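You operate a simulated robot arm through the tools that you are given. There is no shell and no other tool.

Carry out the task below with a simulated robot arm. There is one attempt and no reset: what you move stays moved.

JOB
Wrap the order on the card on the slide plate and lay it on the empty end of the bench.
Fine: bloom and paper as printed, paper from the rack; foot up before the sides; one band; both wings open; card stays.

The check looks at the end state, three seconds after you hand in, the way a careful person would. Anything else that was tipped, shoved, dropped, spilled or broken makes it a failure.

ROBOT AND FRAMES
A 7-joint arm with a two-finger parallel gripper, fixed in place. Base frame: the origin is on the floor under the middle of its stand, x ahead of it, y to its left, z up. Units: mm, degrees, N and s.
It reaches about 1112 mm from its shoulder. Its first joint turns from -166.0 to 166.0 degrees. Payload 3.43 kg.
Tool frame: the origin (TCP) lies between the finger pads and is the grasp point; the fingertips stand 34 mm ahead of it; z points along the fingers, y is the line along which they close. Largest opening 128 mm; finger width 24, thickness 12; the body of the gripper, 48 by 130 mm, starts 96 mm behind the TCP.
Orientation is that of the tool frame in the base frame, as a unit quaternion [w, x, y, z]. With the fingers straight down and closing along the base's y, the tool's x points along the base's -x, its y along +y and its z along -z.

CONTROLS
- The arm moves only by the tool move_arm. Its argument "series" is a list of rows, each a list of 3 entries, a list of its own where there are three numbers: the finger opening in mm, from 0 to 128, then the shift along the tool's x, y, z in units of 200 mm (1.0 is 200 mm), then the turn, a rotation vector about the tool's x, y, z in units of 90 degrees (1.0 is 90 degrees). In form: [[grip, [tx, ty, tz], [wx, wy, wz]], ...]. A call has 1 to 20 rows; each row is the pose to reach, as a shift and turn from the pose commanded when the call began, along the tool's axes at that moment. A call with a number of a shift or a turn outside -1 to 1 is refused whole. Each row takes 0.2 s and may step no farther than 50 mm and 8.6 degrees from the row before; otherwise, or with a gripper value out of range, the whole call is refused. Where a pose cannot be reached the arm comes as near as it can. A force on the tool above 40 N (or 10 N above the force at the start of the call, whichever is more), or a blocked arm, ends the call early, and 0.2 s more pass. Each finger travels about 153 mm/s and halts on what it meets, pressing with about 34 N; the grip force reading is that of the motor and also rises with nothing between the fingers. The clock runs only during rows and for 0.2 s after the last one: add rows that repeat a pose to give the fingers time. The reply holds the time, the measured pose of the TCP, the force on the tool along the base axes, the opening and the grip force, in the units named above and with some noise, with the torque about the TCP (base axes, N m) and any sound that the robot's microphone picked up, and new pictures: "views" is both (left out), scene, wrist or none.
- Cameras (640 x 400 px; columns grow to the right, rows downward): "scene" is fixed at [400.1, 501.9, 1620]; the picture's right is [-0.82, -0.58, 0.00], its down [-0.45, 0.64, -0.63] and it looks along [0.36, -0.51, -0.78] (base axes); focal length 342 px, centre (320, 200). "wrist" rides on the gripper at [76, -11, -160] in the tool frame; the picture's right is [0.15, 0.99, 0.00], its down [-0.88, 0.13, -0.46] and it looks along [-0.45, 0.07, 0.89] (tool axes); focal length 234 px, centre (320, 200). There is no depth. A picture from a camera that has moved, and an enlarged one, comes with that camera's place and axes in the base frame and with its lens.
- enlarge(camera, box): a new picture of the part [left, top, right, bottom] of that camera's present view, enlarged. The clock stands still meanwhile.
- close_job(): hands the job in; it is judged then, once.

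Nothing tells you positions but the pictures and the camera data. Unless the task says otherwise, let go and move clear before handing in.

The tools are called after "Request:" as a command line: name --argument value ..., lists and objects as JSON in quotes. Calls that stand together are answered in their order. move_arm: Moves the arm, as the interface text tells. Its arguments: {"type":"object","properties":{"series":{"type":"array","items":{"type":"array"}},"views":{"type":"string","enum":["both","scene","wrist","none"]}},"required":["series"]} The other tools are called the same way: enlarge (camera, box) takes an enlarged picture of a part of a camera's view; close_job () hands the job in.

At the start:

```text
time_s: 0.0
eef_pos: [519.5, 10.3, 1270.5]
ee_rot: [-0.001, 0.0, 1.0, -0.001]
contact_force: [-0.4, 0.3, 0.4]
ft_torque: [-0.02, 0.03, -0.01]
opening: 128.1
gripper_force: 0.0
```

scene: 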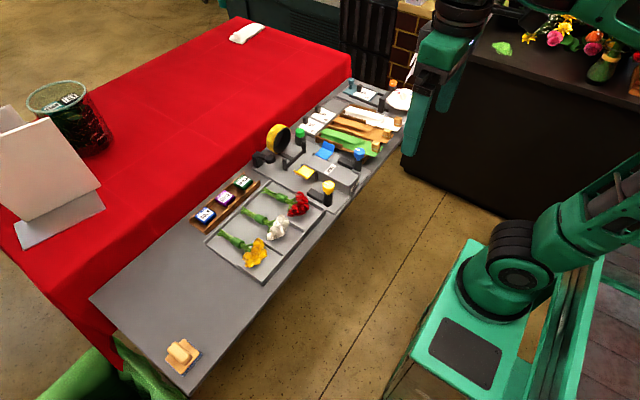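
wrist: 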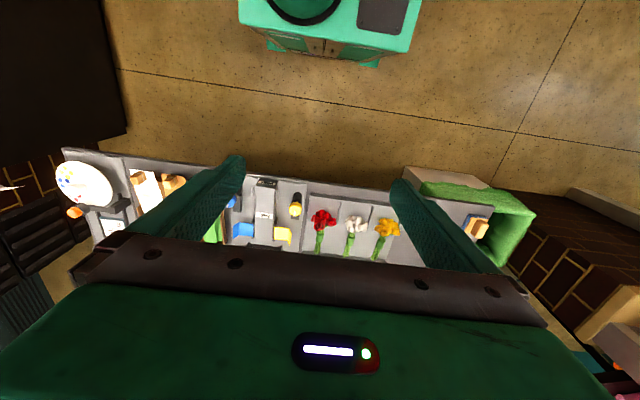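

The bench carries flowers, a paper rack, some kind of wrapping fixture, stamps and a slide plate with a card. I'll enlarge several regions to understand the devices before moving.

Request:
enlarge --camera "scene" --box '[240, 70, 420, 220]'

Request:
enlarge --camera "scene" --box '[320, 70, 420, 132]'

Request:
enlarge --camera "scene" --box '[250, 110, 380, 210]'

Request:
enlarge --camera "scene" --box '[180, 160, 340, 290]'

Request:
enlarge --camera "wrist" --box '[60, 130, 500, 280]'

```text
2.67 times, centred on (330, 145) of scene
camera zoom: at [400.1, 501.9, 1620.0], right [-0.82, -0.58, 0.0], down [-0.45, 0.64, -0.63], along [0.36, -0.51, -0.78], focal length 911 px, centre (293, 347)
```

zoom: 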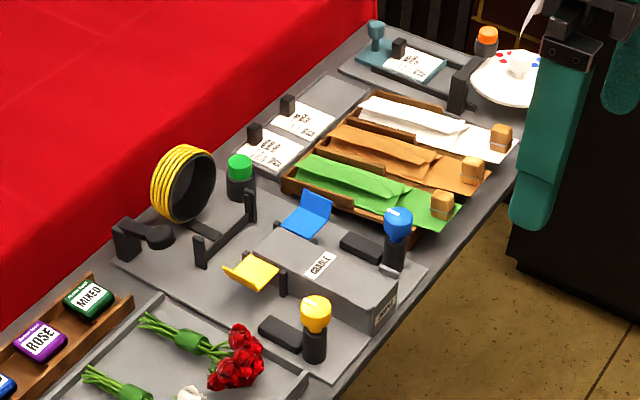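

```text
6.40 times, centred on (370, 101) of scene
camera zoom: at [400.1, 501.9, 1620.0], right [-0.82, -0.58, 0.0], down [-0.45, 0.64, -0.63], along [0.36, -0.51, -0.78], focal length 2187 px, centre (0, 834)
```

zoom: 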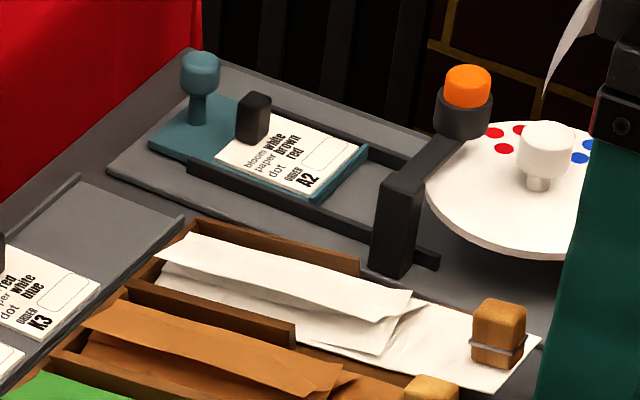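

```text
4.00 times, centred on (315, 160) of scene
camera zoom: at [400.1, 501.9, 1620.0], right [-0.82, -0.58, 0.0], down [-0.45, 0.64, -0.63], along [0.36, -0.51, -0.78], focal length 1367 px, centre (340, 360)
```

zoom: 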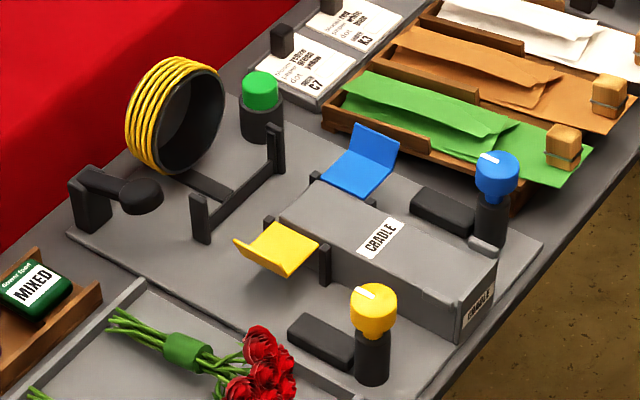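

```text
3.08 times, centred on (260, 225) of scene
camera zoom: at [400.1, 501.9, 1620.0], right [-0.82, -0.58, 0.0], down [-0.45, 0.64, -0.63], along [0.36, -0.51, -0.78], focal length 1051 px, centre (505, 123)
```

zoom: 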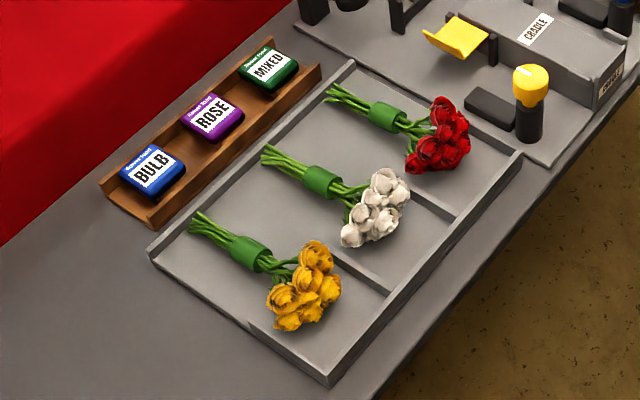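

```text
1.45 times, centred on (280, 205) of wrist
camera zoom: at [443.0, 1.6, 1429.7], right [-0.15, 0.99, 0.0], down [0.88, 0.13, 0.45], along [0.45, 0.07, -0.89], focal length 341 px, centre (378, 193)
```

zoom: 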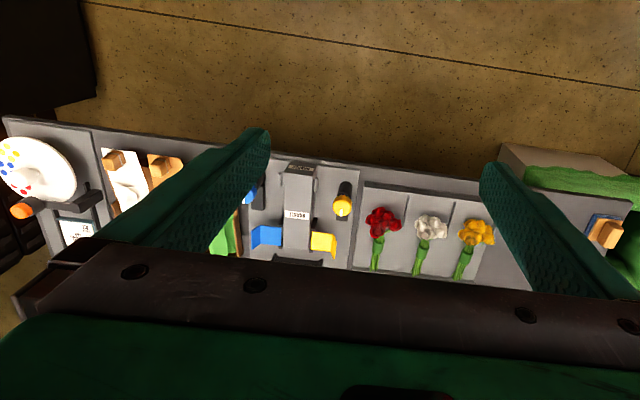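

I see a wrapping station (cradle, blue and yellow wings, hoop with yellow bands, buttons and knobs), a paper rack, three bunches and the slide plate card reading A2 (white bloom, brown paper). I'll zoom further to learn the mechanisms.

Request:
enlarge --camera "scene" --box '[336, 76, 376, 101]'

Request:
enlarge --camera "scene" --box '[248, 118, 312, 158]'

Request:
enlarge --camera "scene" --box '[288, 138, 352, 178]'

Request:
enlarge --camera "scene" --box '[312, 140, 376, 180]'

Request:
enlarge --camera "scene" --box '[300, 172, 364, 212]'

Request:
enlarge --camera "scene" --box '[310, 95, 410, 158]'

Request:
enlarge --camera "scene" --box '[150, 330, 214, 370]'

Request:
enlarge --camera "scene" --box '[296, 100, 344, 130]'

```text
16.00 times, centred on (356, 88) of scene
camera zoom: at [400.1, 501.9, 1620.0], right [-0.82, -0.58, 0.0], down [-0.45, 0.64, -0.63], along [0.36, -0.51, -0.78], focal length 5467 px, centre (-256, 1984)
```

zoom: 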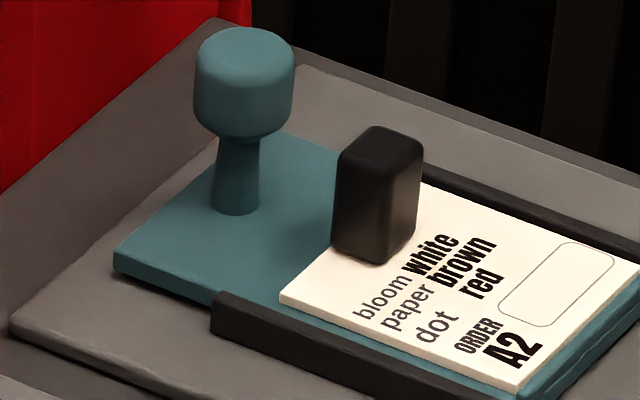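

```text
10.00 times, centred on (280, 138) of scene
camera zoom: at [400.1, 501.9, 1620.0], right [-0.82, -0.58, 0.0], down [-0.45, 0.64, -0.63], along [0.36, -0.51, -0.78], focal length 3417 px, centre (720, 820)
```

zoom: 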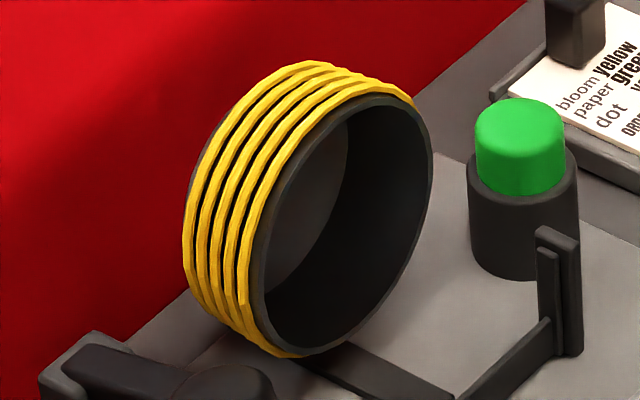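

```text
10.00 times, centred on (320, 158) of scene
camera zoom: at [400.1, 501.9, 1620.0], right [-0.82, -0.58, 0.0], down [-0.45, 0.64, -0.63], along [0.36, -0.51, -0.78], focal length 3417 px, centre (320, 620)
```

zoom: 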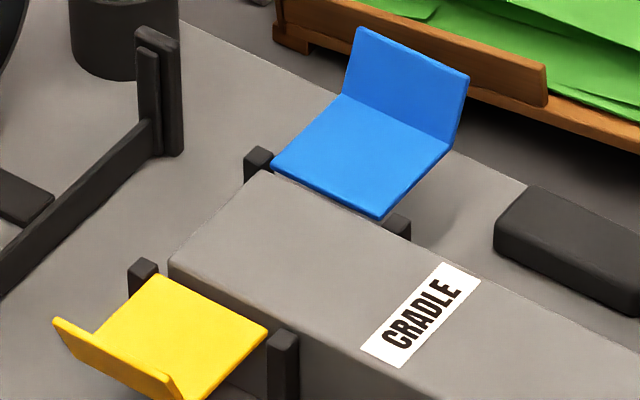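

```text
10.00 times, centred on (344, 160) of scene
camera zoom: at [400.1, 501.9, 1620.0], right [-0.82, -0.58, 0.0], down [-0.45, 0.64, -0.63], along [0.36, -0.51, -0.78], focal length 3417 px, centre (80, 600)
```

zoom: 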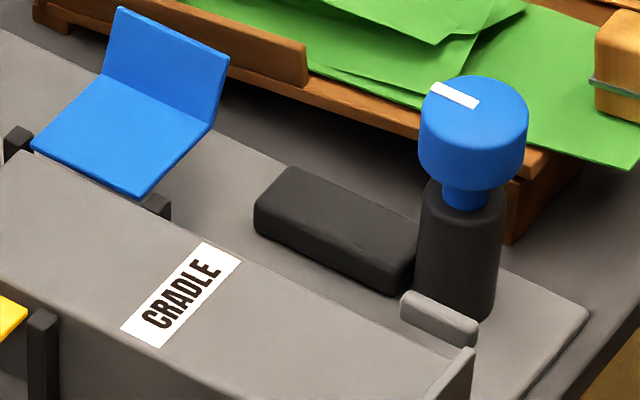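

```text
10.00 times, centred on (332, 192) of scene
camera zoom: at [400.1, 501.9, 1620.0], right [-0.82, -0.58, 0.0], down [-0.45, 0.64, -0.63], along [0.36, -0.51, -0.78], focal length 3417 px, centre (200, 280)
```

zoom: 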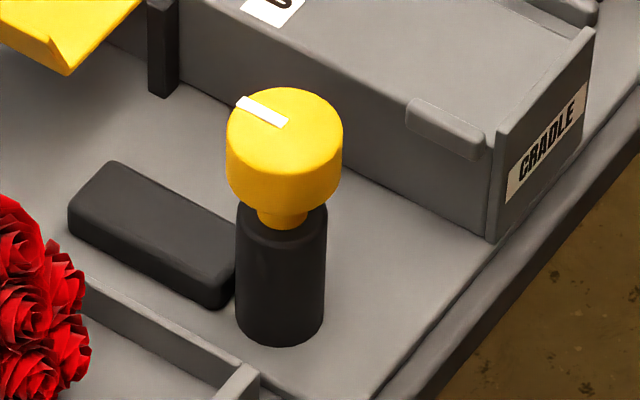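

```text
6.35 times, centred on (360, 126) of scene
camera zoom: at [400.1, 501.9, 1620.0], right [-0.82, -0.58, 0.0], down [-0.45, 0.64, -0.63], along [0.36, -0.51, -0.78], focal length 2169 px, centre (66, 667)
```

zoom: 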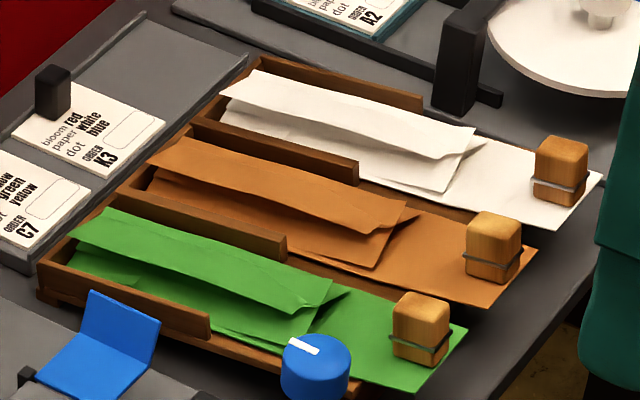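

```text
10.00 times, centred on (182, 350) of scene
camera zoom: at [400.1, 501.9, 1620.0], right [-0.82, -0.58, 0.0], down [-0.45, 0.64, -0.63], along [0.36, -0.51, -0.78], focal length 3417 px, centre (1700, -1300)
```

zoom: 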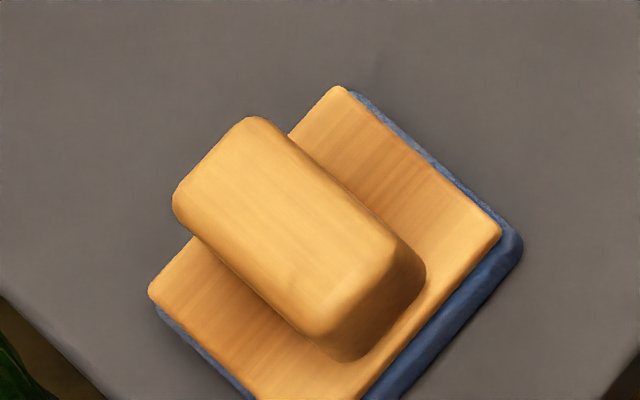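

```text
13.33 times, centred on (320, 115) of scene
camera zoom: at [400.1, 501.9, 1620.0], right [-0.82, -0.58, 0.0], down [-0.45, 0.64, -0.63], along [0.36, -0.51, -0.78], focal length 4556 px, centre (320, 1333)
```

zoom: 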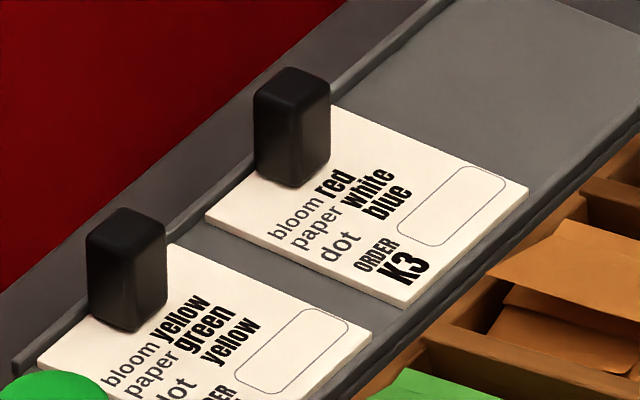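

The plate card is order A2: white bloom, brown paper. I take the bench top to be near z≈840 with x from 680 to 1030, so I'll move the arm over the station, staying high, to look with the wrist camera.

Request:
move_arm --series '[[128, [-0.2, -0.09, 0.06], [0, 0, 0]], [128, [-0.4, -0.18, 0.12], [0, 0, 0]], [128, [-0.6, -0.27, 0.18], [0, 0, 0]], [128, [-0.8, -0.36, 0.24], [0, 0, 0]], [128, [-1.0, -0.45, 0.3], [0, 0, 0]]]' --views "wrist"

```text
time_s: 1.2
eef_pos: [703.8, -75.6, 1222.1]
ee_rot: [0.007, -0.001, 1.0, -0.001]
contact_force: [-0.9, -0.1, 0.1]
ft_torque: [-0.04, -0.09, -0.01]
opening: 127.8
gripper_force: 0.0
camera wrist: at [625.8, -87.2, 1380.3], right [-0.15, 0.99, 0.0], down [0.87, 0.13, 0.47], along [0.46, 0.07, -0.88], focal length 234 px, centre (320, 200)
```

wrist: 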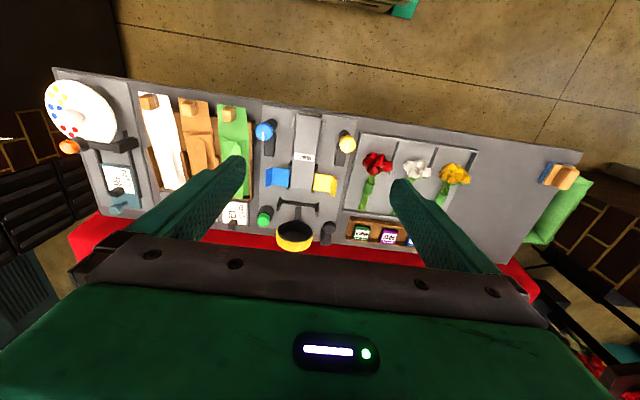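

Now the whole bench is in the wrist view. I'll enlarge the station and other parts.

Request:
enlarge --camera "wrist" --box '[240, 100, 384, 190]'

Request:
enlarge --camera "wrist" --box '[240, 180, 360, 255]'

Request:
enlarge --camera "wrist" --box '[130, 85, 258, 165]'

Request:
enlarge --camera "wrist" --box '[340, 125, 484, 215]'

Request:
enlarge --camera "wrist" --box '[40, 65, 150, 220]'

```text
4.44 times, centred on (312, 145) of wrist
camera zoom: at [625.8, -87.2, 1380.3], right [-0.15, 0.99, 0.0], down [0.87, 0.13, 0.47], along [0.46, 0.07, -0.88], focal length 1041 px, centre (356, 444)
```

zoom: 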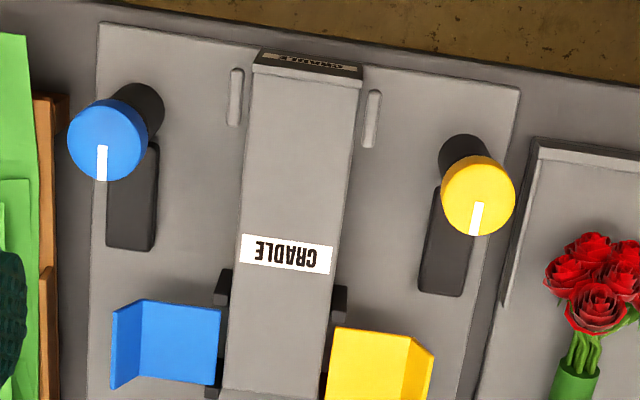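

```text
5.33 times, centred on (300, 218) of wrist
camera zoom: at [625.8, -87.2, 1380.3], right [-0.15, 0.99, 0.0], down [0.87, 0.13, 0.47], along [0.46, 0.07, -0.88], focal length 1249 px, centre (427, 107)
```

zoom: 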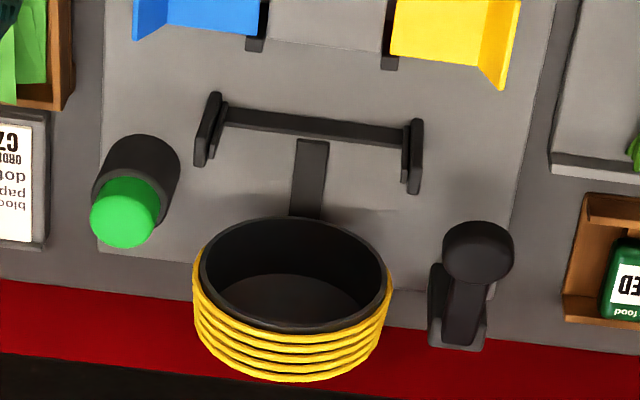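

```text
5.00 times, centred on (194, 125) of wrist
camera zoom: at [625.8, -87.2, 1380.3], right [-0.15, 0.99, 0.0], down [0.87, 0.13, 0.47], along [0.46, 0.07, -0.88], focal length 1171 px, centre (950, 575)
```

zoom: 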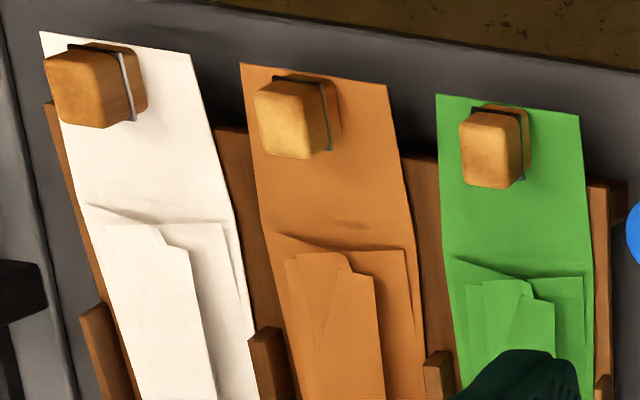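

```text
4.44 times, centred on (412, 170) of wrist
camera zoom: at [625.8, -87.2, 1380.3], right [-0.15, 0.99, 0.0], down [0.87, 0.13, 0.47], along [0.46, 0.07, -0.88], focal length 1041 px, centre (-89, 333)
```

zoom: 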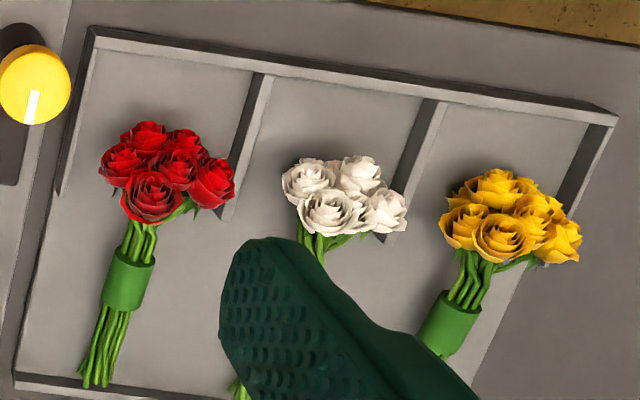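

```text
2.58 times, centred on (95, 142) of wrist
camera zoom: at [625.8, -87.2, 1380.3], right [-0.15, 0.99, 0.0], down [0.87, 0.13, 0.47], along [0.46, 0.07, -0.88], focal length 604 px, centre (901, 348)
```

zoom: 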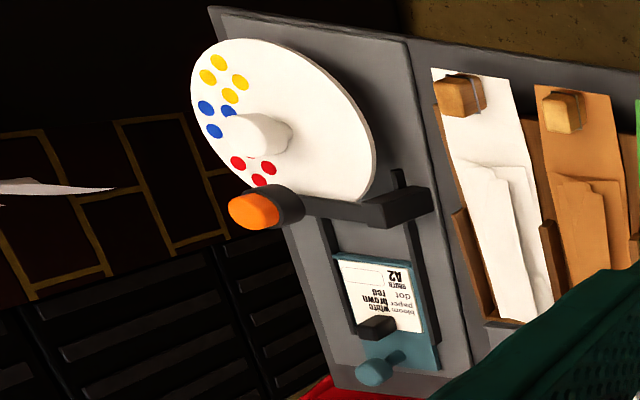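

I'll take a closer look at the band hoop, lever and foot frame from above before touching anything.

Request:
move_arm --series '[[128, [-0.2, -0.02, 0.15], [0, 0, 0]], [128, [-0.4, -0.04, 0.3], [0, 0, 0]], [128, [-0.6, -0.06, 0.45], [0, 0, 0]], [128, [-0.65, -0.07, 0.6], [0, 0, 0]], [128, [-0.65, -0.07, 0.6], [0, 0, 0]]]' --views "wrist"

Request:
enlarge --camera "wrist" --box '[200, 90, 440, 240]'

```text
refused: row 1 steps farther than a row can; nothing moved
```

```text
2.67 times, centred on (320, 165) of wrist
camera zoom: at [625.8, -87.2, 1380.3], right [-0.15, 0.99, 0.0], down [0.87, 0.13, 0.47], along [0.46, 0.07, -0.88], focal length 624 px, centre (320, 293)
```

zoom: 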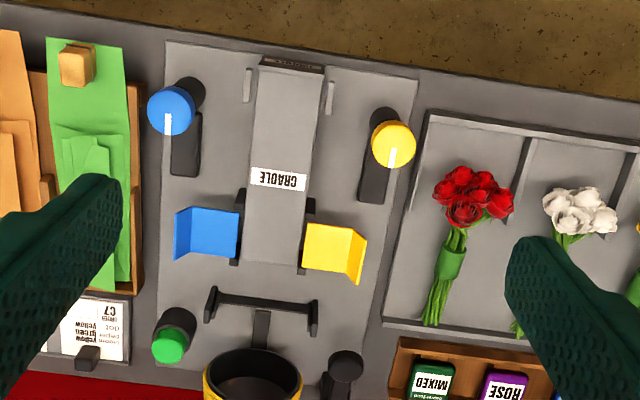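

The step was too large; I'll repeat it with smaller rows.

Request:
move_arm --series '[[128, [-0.16, -0.02, 0.15], [0, 0, 0]], [128, [-0.32, -0.04, 0.3], [0, 0, 0]], [128, [-0.48, -0.06, 0.45], [0, 0, 0]], [128, [-0.63, -0.07, 0.6], [0, 0, 0]], [128, [-0.63, -0.07, 0.6], [0, 0, 0]]]' --views "wrist"

Request:
enlarge --camera "wrist" --box '[200, 90, 440, 240]'

```text
time_s: 2.4
eef_pos: [830.0, -91.1, 1100.3]
ee_rot: [0.006, 0.0, 1.0, 0.0]
contact_force: [-0.1, 1.3, 0.6]
ft_torque: [0.02, -0.03, -0.03]
opening: 128.0
gripper_force: 0.1
camera wrist: at [752.0, -102.3, 1259.5], right [-0.15, 0.99, 0.0], down [0.88, 0.13, 0.47], along [0.46, 0.07, -0.88], focal length 234 px, centre (320, 200)
```

wrist: 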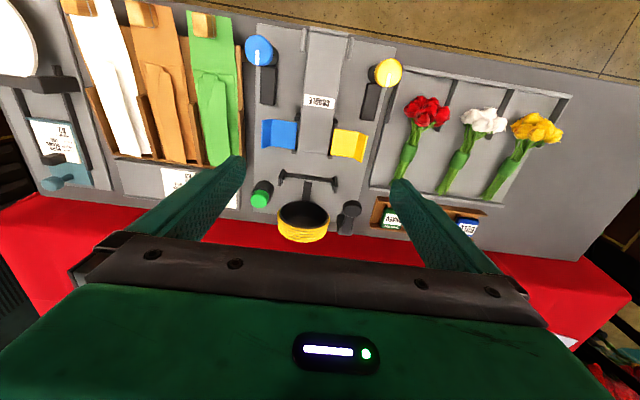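

```text
2.67 times, centred on (320, 165) of wrist
camera zoom: at [752.0, -102.3, 1259.5], right [-0.15, 0.99, 0.0], down [0.88, 0.13, 0.47], along [0.46, 0.07, -0.88], focal length 624 px, centre (320, 293)
```

zoom: 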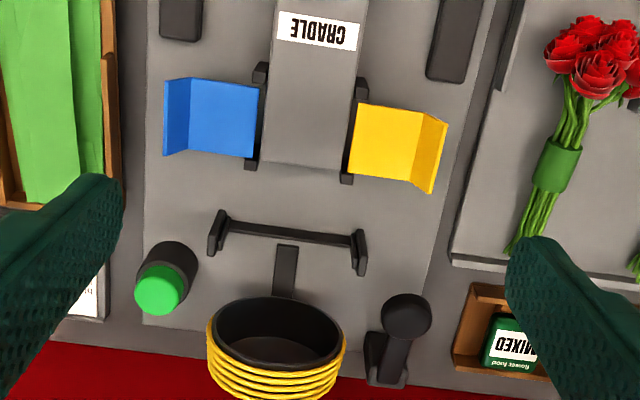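

I see the hoop axis runs along x, with a low crossbar with posts between it and the cradle. I'll zoom the scene camera on the lever and crossbar for linkage detail.

Request:
enlarge --camera "scene" --box '[252, 140, 284, 170]'

Request:
enlarge --camera "scene" --box '[272, 136, 312, 172]'

Request:
enlarge --camera "wrist" --box '[275, 165, 325, 215]'

Request:
enlarge --camera "wrist" --box '[325, 190, 375, 240]'

Request:
enlarge --camera "wrist" --box '[60, 0, 260, 170]'

Request:
enlarge --camera "wrist" --box '[370, 80, 580, 210]'

```text
13.33 times, centred on (268, 155) of scene
camera zoom: at [400.1, 501.9, 1620.0], right [-0.82, -0.58, 0.0], down [-0.45, 0.64, -0.63], along [0.36, -0.51, -0.78], focal length 4556 px, centre (1013, 800)
```

zoom: 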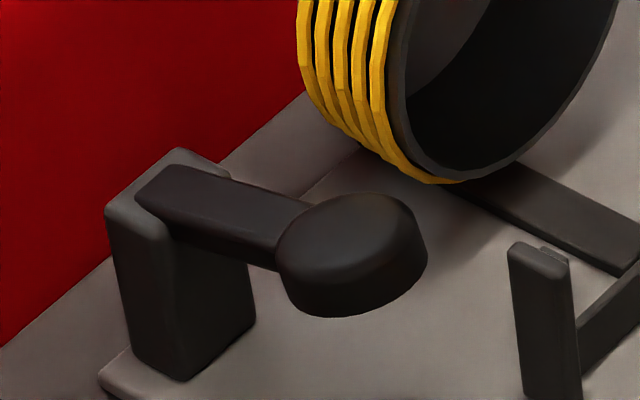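

```text
11.11 times, centred on (292, 154) of scene
camera zoom: at [400.1, 501.9, 1620.0], right [-0.82, -0.58, 0.0], down [-0.45, 0.64, -0.63], along [0.36, -0.51, -0.78], focal length 3796 px, centre (631, 711)
```

zoom: 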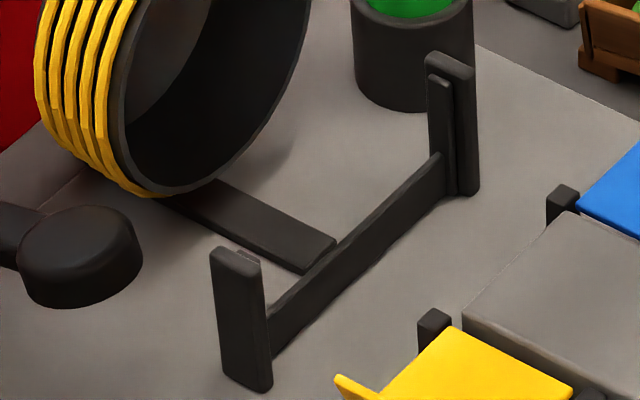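

```text
8.00 times, centred on (300, 190) of wrist
camera zoom: at [752.0, -102.3, 1259.5], right [-0.15, 0.99, 0.0], down [0.88, 0.13, 0.47], along [0.46, 0.07, -0.88], focal length 1873 px, centre (480, 280)
```

zoom: 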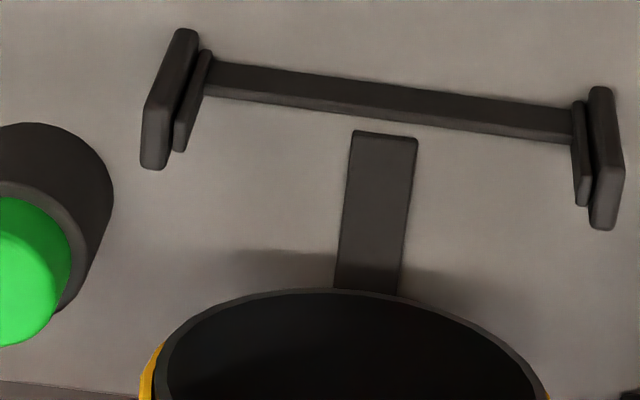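

```text
8.00 times, centred on (350, 215) of wrist
camera zoom: at [752.0, -102.3, 1259.5], right [-0.15, 0.99, 0.0], down [0.88, 0.13, 0.47], along [0.46, 0.07, -0.88], focal length 1873 px, centre (80, 80)
```

zoom: 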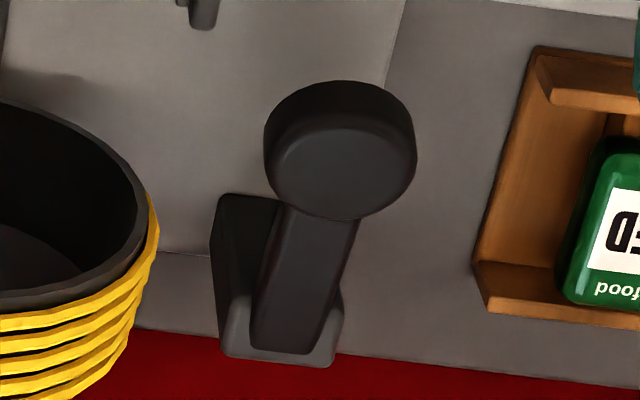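

```text
2.35 times, centred on (160, 85) of wrist
camera zoom: at [752.0, -102.3, 1259.5], right [-0.15, 0.99, 0.0], down [0.88, 0.13, 0.47], along [0.46, 0.07, -0.88], focal length 551 px, centre (696, 471)
```

zoom: 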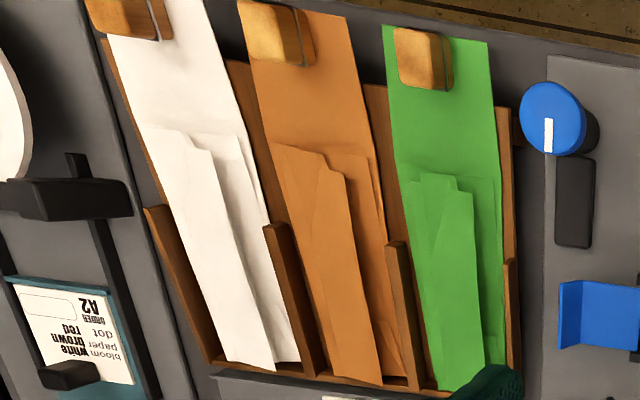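

```text
3.05 times, centred on (475, 145) of wrist
camera zoom: at [752.0, -102.3, 1259.5], right [-0.15, 0.99, 0.0], down [0.88, 0.13, 0.47], along [0.46, 0.07, -0.88], focal length 714 px, centre (-152, 368)
```

zoom: 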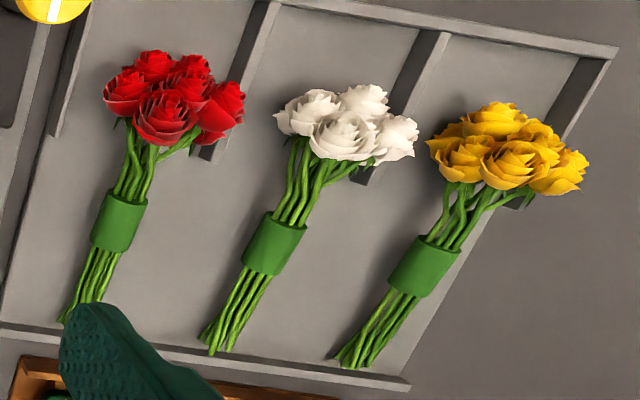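

The foot bar looks like a swing bar hung between two posts, with the cradle top near z≈880. Next I'll move over the paper rack for a close look at the brown paper.

Request:
move_arm --series '[[128, [0.1, -0.21, 0], [0, 0, 0]], [128, [0.2, -0.42, 0], [0, 0, 0]], [128, [0.3, -0.63, 0], [0, 0, 0]], [128, [0.4, -0.84, 0], [0, 0, 0]], [128, [0.45, -1.0, 0.1], [0, 0, 0]], [128, [0.45, -1.0, 0.2], [0, 0, 0]]]' --views "wrist"

Request:
move_arm --series '[[128, [0.05, -0.2, 0], [0, 0, 0]], [128, [0.05, -0.2, 0], [0, 0, 0]]]' --views "both"

Request:
enlarge --camera "wrist" --box '[235, 60, 405, 230]'

```text
time_s: 3.8
eef_pos: [743.5, -290.4, 1058.3]
ee_rot: [0.005, 0.0, 1.0, 0.0]
contact_force: [0.3, 0.7, 0.4]
ft_torque: [0.0, -0.02, 0.0]
opening: 128.1
gripper_force: 0.0
camera wrist: at [665.1, -302.3, 1217.0], right [-0.15, 0.99, 0.0], down [0.88, 0.13, 0.47], along [0.46, 0.07, -0.88], focal length 234 px, centre (320, 200)
```

wrist: 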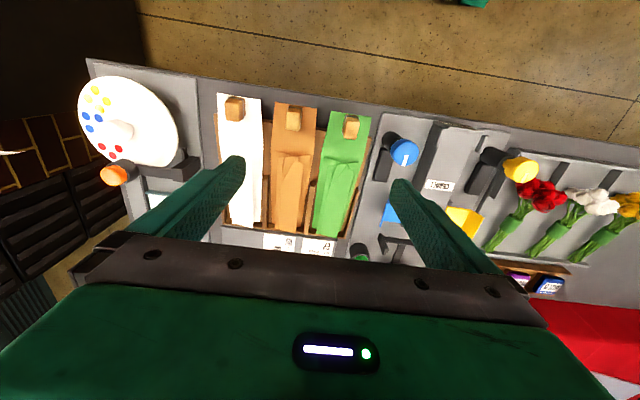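

```text
time_s: 4.4
eef_pos: [733.9, -329.7, 1058.1]
ee_rot: [0.006, -0.001, 1.0, 0.0]
contact_force: [0.2, -0.7, -0.4]
ft_torque: [0.0, 0.0, 0.03]
opening: 128.1
gripper_force: 0.1
camera wrist: at [656.1, -340.6, 1216.4], right [-0.15, 0.99, 0.0], down [0.88, 0.13, 0.47], along [0.46, 0.07, -0.88], focal length 234 px, centre (320, 200)
```

scene: 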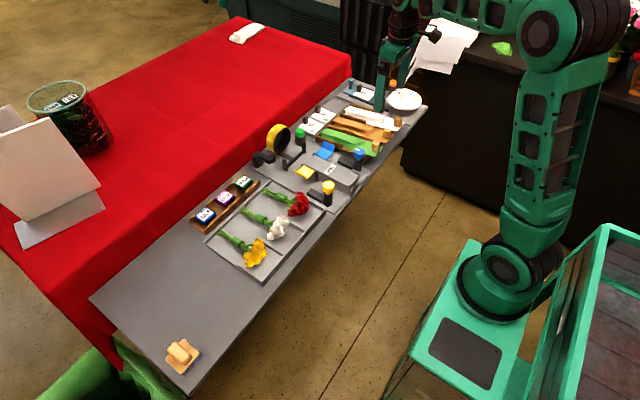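
wrist: 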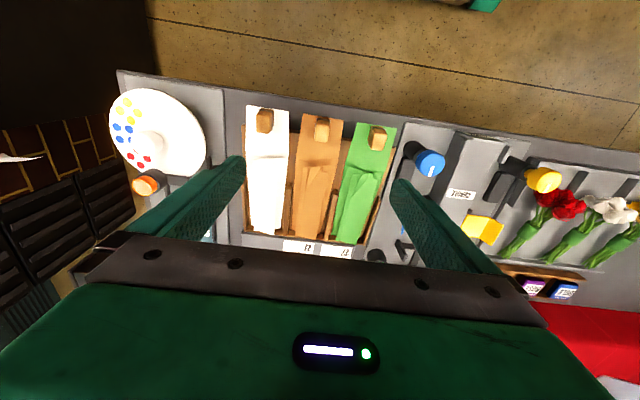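

```text
2.35 times, centred on (320, 145) of wrist
camera zoom: at [656.1, -340.6, 1216.4], right [-0.15, 0.99, 0.0], down [0.88, 0.13, 0.47], along [0.46, 0.07, -0.88], focal length 551 px, centre (320, 329)
```

zoom: 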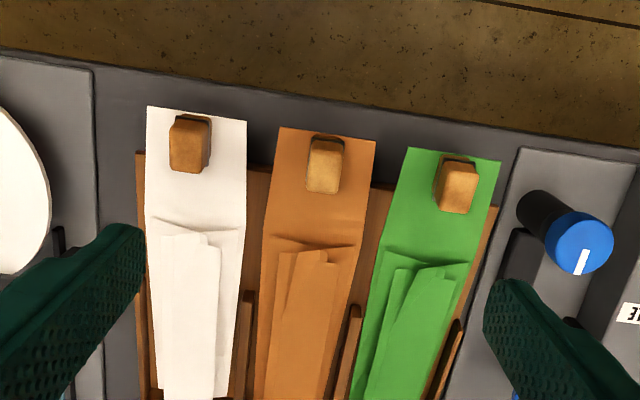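

I can see all three papers clearly. Zooming tightly onto the brown one for shape and block size.

Request:
enlarge --camera "wrist" --box '[280, 105, 360, 175]'

Request:
enlarge --camera "wrist" --box '[270, 160, 370, 245]'

Request:
enlarge --camera "scene" --box '[310, 105, 400, 160]'

Request:
enlarge --camera "scene" --box '[335, 160, 367, 192]'

```text
5.71 times, centred on (320, 140) of wrist
camera zoom: at [656.1, -340.6, 1216.4], right [-0.15, 0.99, 0.0], down [0.88, 0.13, 0.47], along [0.46, 0.07, -0.88], focal length 1338 px, centre (320, 543)
```

zoom: 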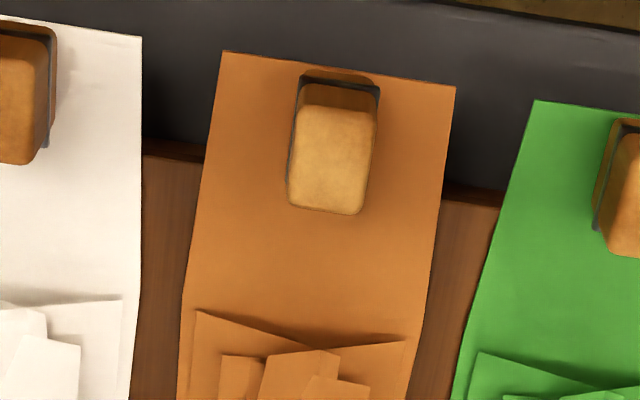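

```text
4.71 times, centred on (320, 202) of wrist
camera zoom: at [656.1, -340.6, 1216.4], right [-0.15, 0.99, 0.0], down [0.88, 0.13, 0.47], along [0.46, 0.07, -0.88], focal length 1102 px, centre (320, 188)
```

zoom: 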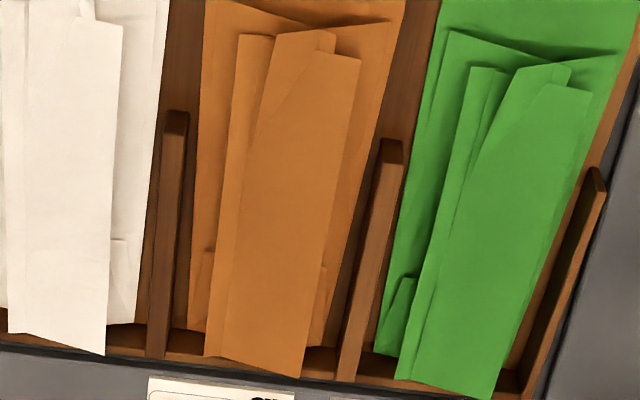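

```text
7.11 times, centred on (355, 132) of scene
camera zoom: at [400.1, 501.9, 1620.0], right [-0.82, -0.58, 0.0], down [-0.45, 0.64, -0.63], along [0.36, -0.51, -0.78], focal length 2430 px, centre (71, 680)
```

zoom: 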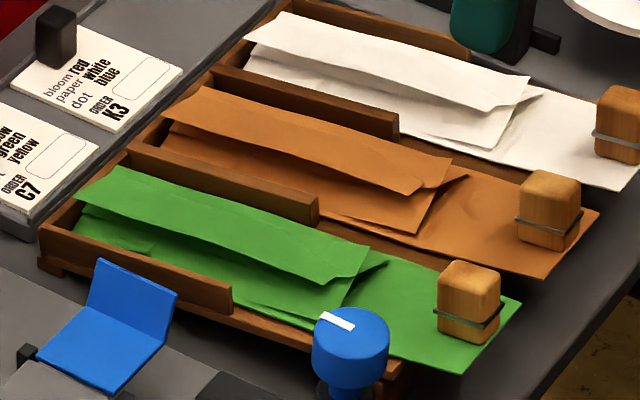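

```text
12.50 times, centred on (351, 176) of scene
camera zoom: at [400.1, 501.9, 1620.0], right [-0.82, -0.58, 0.0], down [-0.45, 0.64, -0.63], along [0.36, -0.51, -0.78], focal length 4271 px, centre (-68, 500)
```

zoom: 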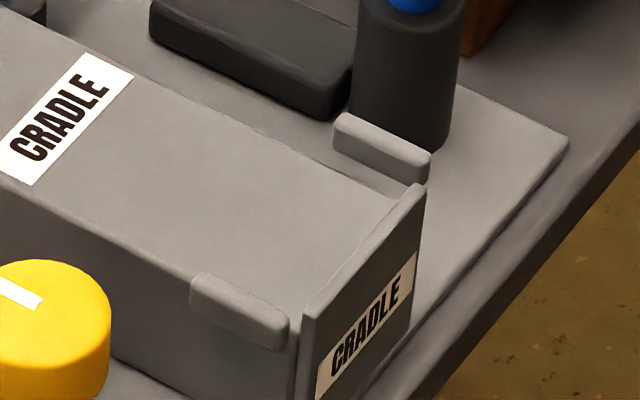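

The block is about 27×18×32 mm at the head of the brown sheet, near (717, −328.6), top z≈910. Before grasping, I'll take the same view over the cradle so that both are measured with the same camera bias.

Request:
move_arm --series '[[128, [0, 0.24, 0], [0, 0, 0]], [128, [0, 0.48, 0], [0, 0, 0]], [128, [0, 0.72, 0], [0, 0, 0]], [128, [0, 0.96, 0], [0, 0, 0]], [128, [0, 1.0, 0], [0, 0, 0]], [128, [0, 1.0, 0], [0, 0, 0]]]' --views "wrist"

Request:
enlarge --camera "wrist" --box '[280, 105, 400, 175]'

Request:
enlarge --camera "wrist" --box '[260, 155, 420, 245]'

```text
time_s: 5.8
eef_pos: [733.7, -133.0, 1059.6]
ee_rot: [0.007, 0.0, 1.0, 0.0]
contact_force: [-0.2, 0.2, -0.9]
ft_torque: [0.02, 0.0, -0.03]
opening: 128.2
gripper_force: 0.0
camera wrist: at [654.3, -142.7, 1217.3], right [-0.15, 0.99, 0.0], down [0.88, 0.13, 0.47], along [0.46, 0.07, -0.88], focal length 234 px, centre (320, 200)
```

wrist: 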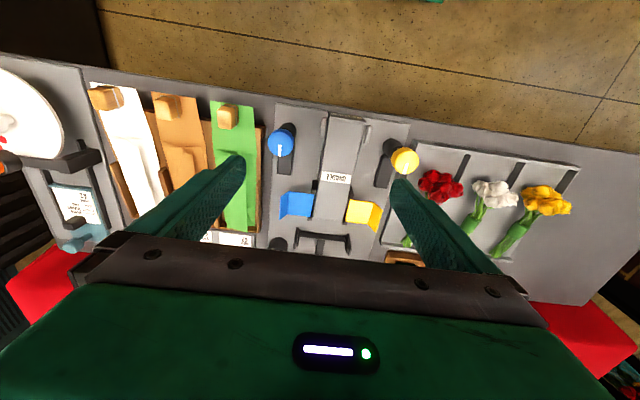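

```text
5.33 times, centred on (340, 140) of wrist
camera zoom: at [654.3, -142.7, 1217.3], right [-0.15, 0.99, 0.0], down [0.88, 0.13, 0.47], along [0.46, 0.07, -0.88], focal length 1249 px, centre (213, 520)
```

zoom: 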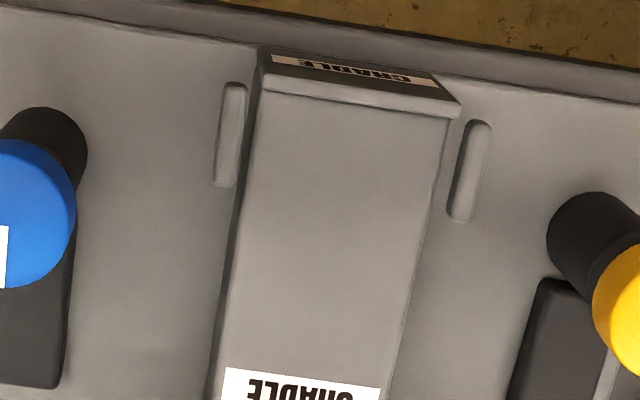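

```text
4.00 times, centred on (340, 200) of wrist
camera zoom: at [654.3, -142.7, 1217.3], right [-0.15, 0.99, 0.0], down [0.88, 0.13, 0.47], along [0.46, 0.07, -0.88], focal length 937 px, centre (240, 200)
```

zoom: 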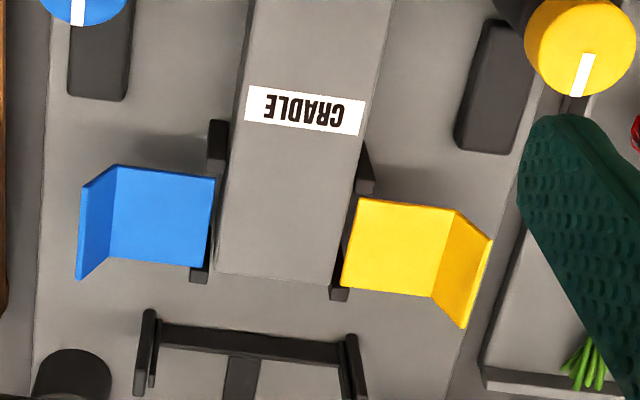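

The guides flank the cradle head with a gap only slightly wider than the paper, so I need a tight measurement. Zooming more on guides and wall, and on the scene side for heights.

Request:
enlarge --camera "wrist" --box '[316, 110, 376, 148]'

Request:
enlarge --camera "scene" --box '[342, 170, 366, 190]'

Request:
enlarge --camera "scene" --box '[290, 155, 330, 185]'

Request:
enlarge --camera "scene" --box '[230, 205, 300, 255]'

```text
10.53 times, centred on (346, 129) of wrist
camera zoom: at [654.3, -142.7, 1217.3], right [-0.15, 0.99, 0.0], down [0.88, 0.13, 0.47], along [0.46, 0.07, -0.88], focal length 2465 px, centre (46, 947)
```

zoom: 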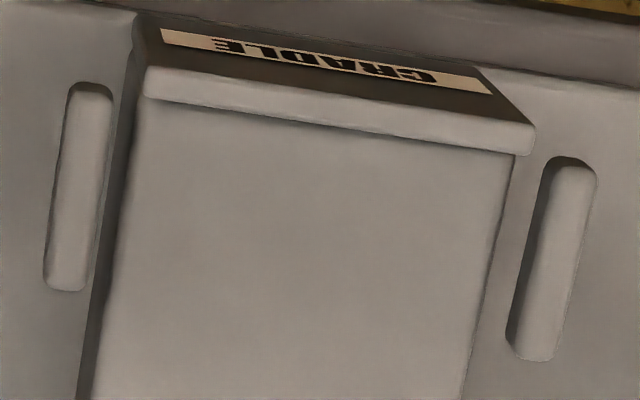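

```text
16.00 times, centred on (354, 180) of scene
camera zoom: at [400.1, 501.9, 1620.0], right [-0.82, -0.58, 0.0], down [-0.45, 0.64, -0.63], along [0.36, -0.51, -0.78], focal length 5467 px, centre (-224, 520)
```

zoom: 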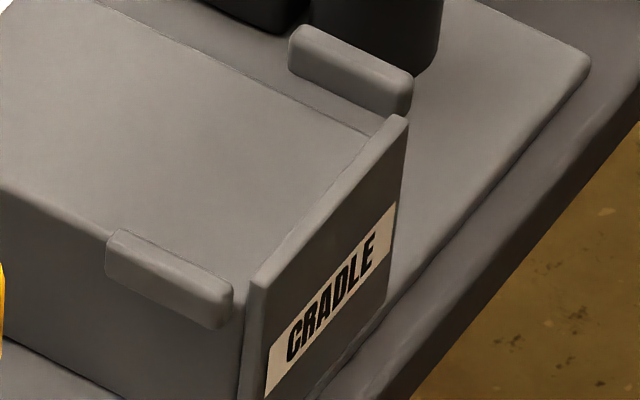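

```text
13.33 times, centred on (310, 170) of scene
camera zoom: at [400.1, 501.9, 1620.0], right [-0.82, -0.58, 0.0], down [-0.45, 0.64, -0.63], along [0.36, -0.51, -0.78], focal length 4556 px, centre (453, 600)
```

zoom: 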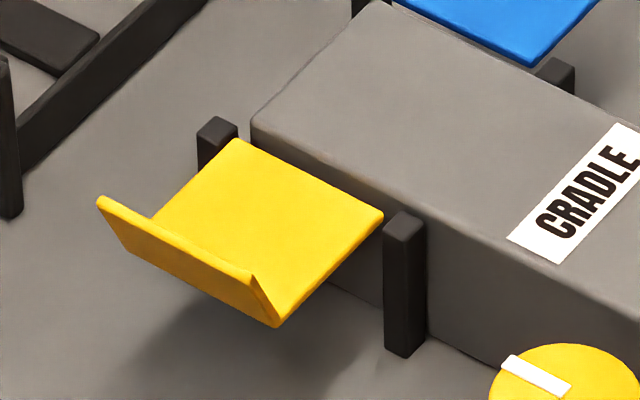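

```text
8.00 times, centred on (265, 230) of scene
camera zoom: at [400.1, 501.9, 1620.0], right [-0.82, -0.58, 0.0], down [-0.45, 0.64, -0.63], along [0.36, -0.51, -0.78], focal length 2733 px, centre (760, -40)
```

zoom: 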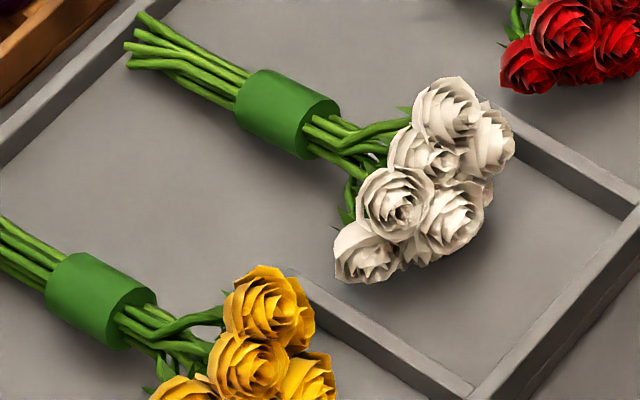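

The cradle top is near z≈879, guides rise to 889 and their centre is y≈−97.4. I'll hold still briefly to see the arm's settled pose against commanded, since there's an offset in x and z.

Request:
move_arm --series '[[128, [0, 0, 0], [0, 0, 0]], [128, [0, 0, 0], [0, 0, 0]], [128, [0, 0, 0], [0, 0, 0]], [128, [0, 0, 0], [0, 0, 0]], [128, [0, 0, 0], [0, 0, 0]]]' --views "none"

Request:
move_arm --series '[[128, [0, 0, 0], [0, 0, 0]]]' --views "none"

```text
time_s: 7.0
eef_pos: [732.9, -132.8, 1059.9]
ee_rot: [0.006, 0.0, 1.0, 0.0]
contact_force: [-0.1, -0.3, -0.5]
ft_torque: [0.03, -0.02, 0.02]
opening: 128.0
gripper_force: 0.1
```

```text
time_s: 7.4
eef_pos: [732.6, -131.7, 1059.2]
ee_rot: [0.006, 0.0, 1.0, -0.001]
contact_force: [0.2, 0.2, 0.0]
ft_torque: [-0.02, 0.03, 0.01]
opening: 127.9
gripper_force: 0.0
```

The settled pose is steady with about ±0.7 mm noise, so I'll work closed-loop from measured poses. Now moving above the brown block with the fingers part-closed.

Request:
move_arm --series '[[100, [0.015, -0.2, 0.0], [0, 0, 0]], [80, [0.03, -0.4, 0.0], [0, 0, 0]], [60, [0.045, -0.6, 0.0], [0, 0, 0]], [56, [0.06, -0.8, 0.0], [0, 0, 0]], [56, [0.0735, -0.981, 0.1], [0, 0, 0]], [56, [0.0735, -0.981, 0.25], [0, 0, 0]], [56, [0.0735, -0.981, 0.2975], [0, 0, 0]], [56, [0.0735, -0.981, 0.2975], [0, 0, 0]], [56, [0.0735, -0.981, 0.2975], [0, 0, 0]]]' --views "both"

Request:
enlarge --camera "wrist" --box '[260, 120, 380, 200]'

Request:
enlarge --camera "scene" --box '[330, 90, 420, 150]'

```text
time_s: 9.4
eef_pos: [719.4, -330.3, 999.1]
ee_rot: [0.006, 0.0, 1.0, -0.001]
contact_force: [0.6, 0.0, 0.0]
ft_torque: [0.01, -0.03, 0.01]
opening: 55.9
gripper_force: 0.0
camera wrist: at [640.2, -340.6, 1158.1], right [-0.15, 0.99, 0.0], down [0.88, 0.13, 0.47], along [0.46, 0.07, -0.88], focal length 234 px, centre (320, 200)
```

scene: 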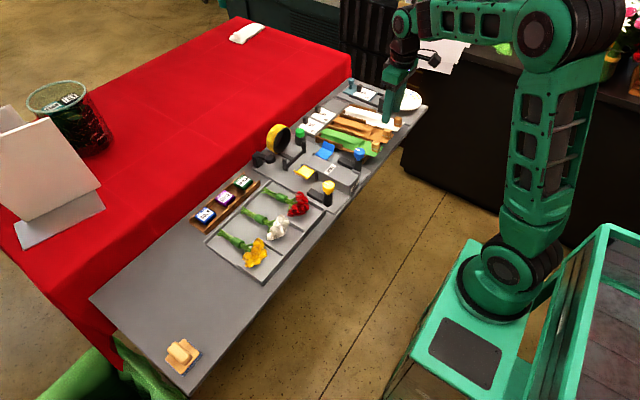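
wrist: 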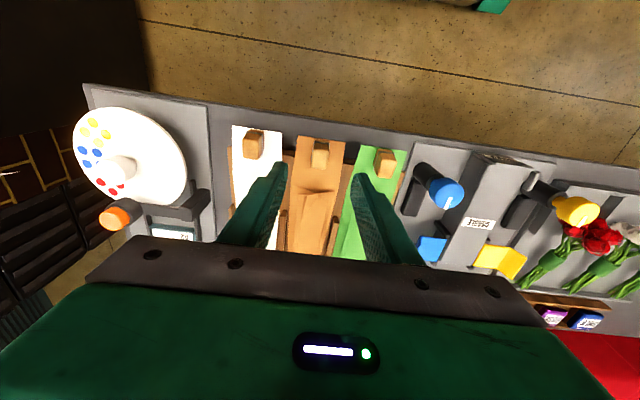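

```text
5.00 times, centred on (320, 160) of wrist
camera zoom: at [640.2, -340.6, 1158.1], right [-0.15, 0.99, 0.0], down [0.88, 0.13, 0.47], along [0.46, 0.07, -0.88], focal length 1171 px, centre (320, 400)
```

zoom: 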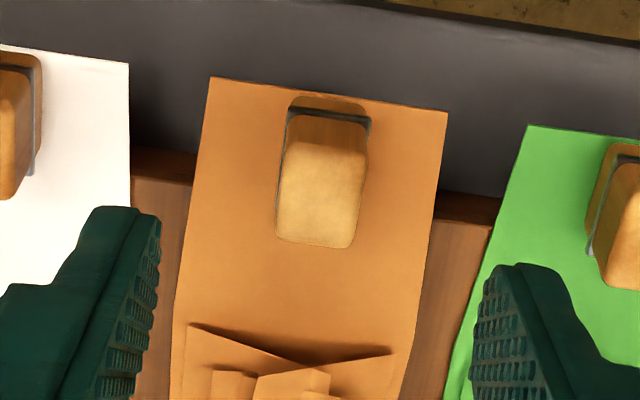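

```text
6.67 times, centred on (375, 120) of scene
camera zoom: at [400.1, 501.9, 1620.0], right [-0.82, -0.58, 0.0], down [-0.45, 0.64, -0.63], along [0.36, -0.51, -0.78], focal length 2278 px, centre (-47, 733)
```

zoom: 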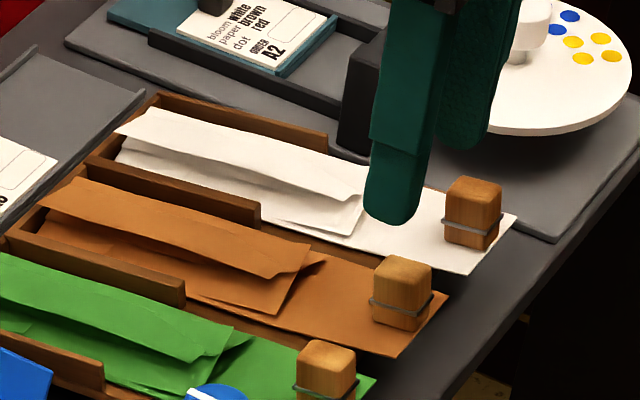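

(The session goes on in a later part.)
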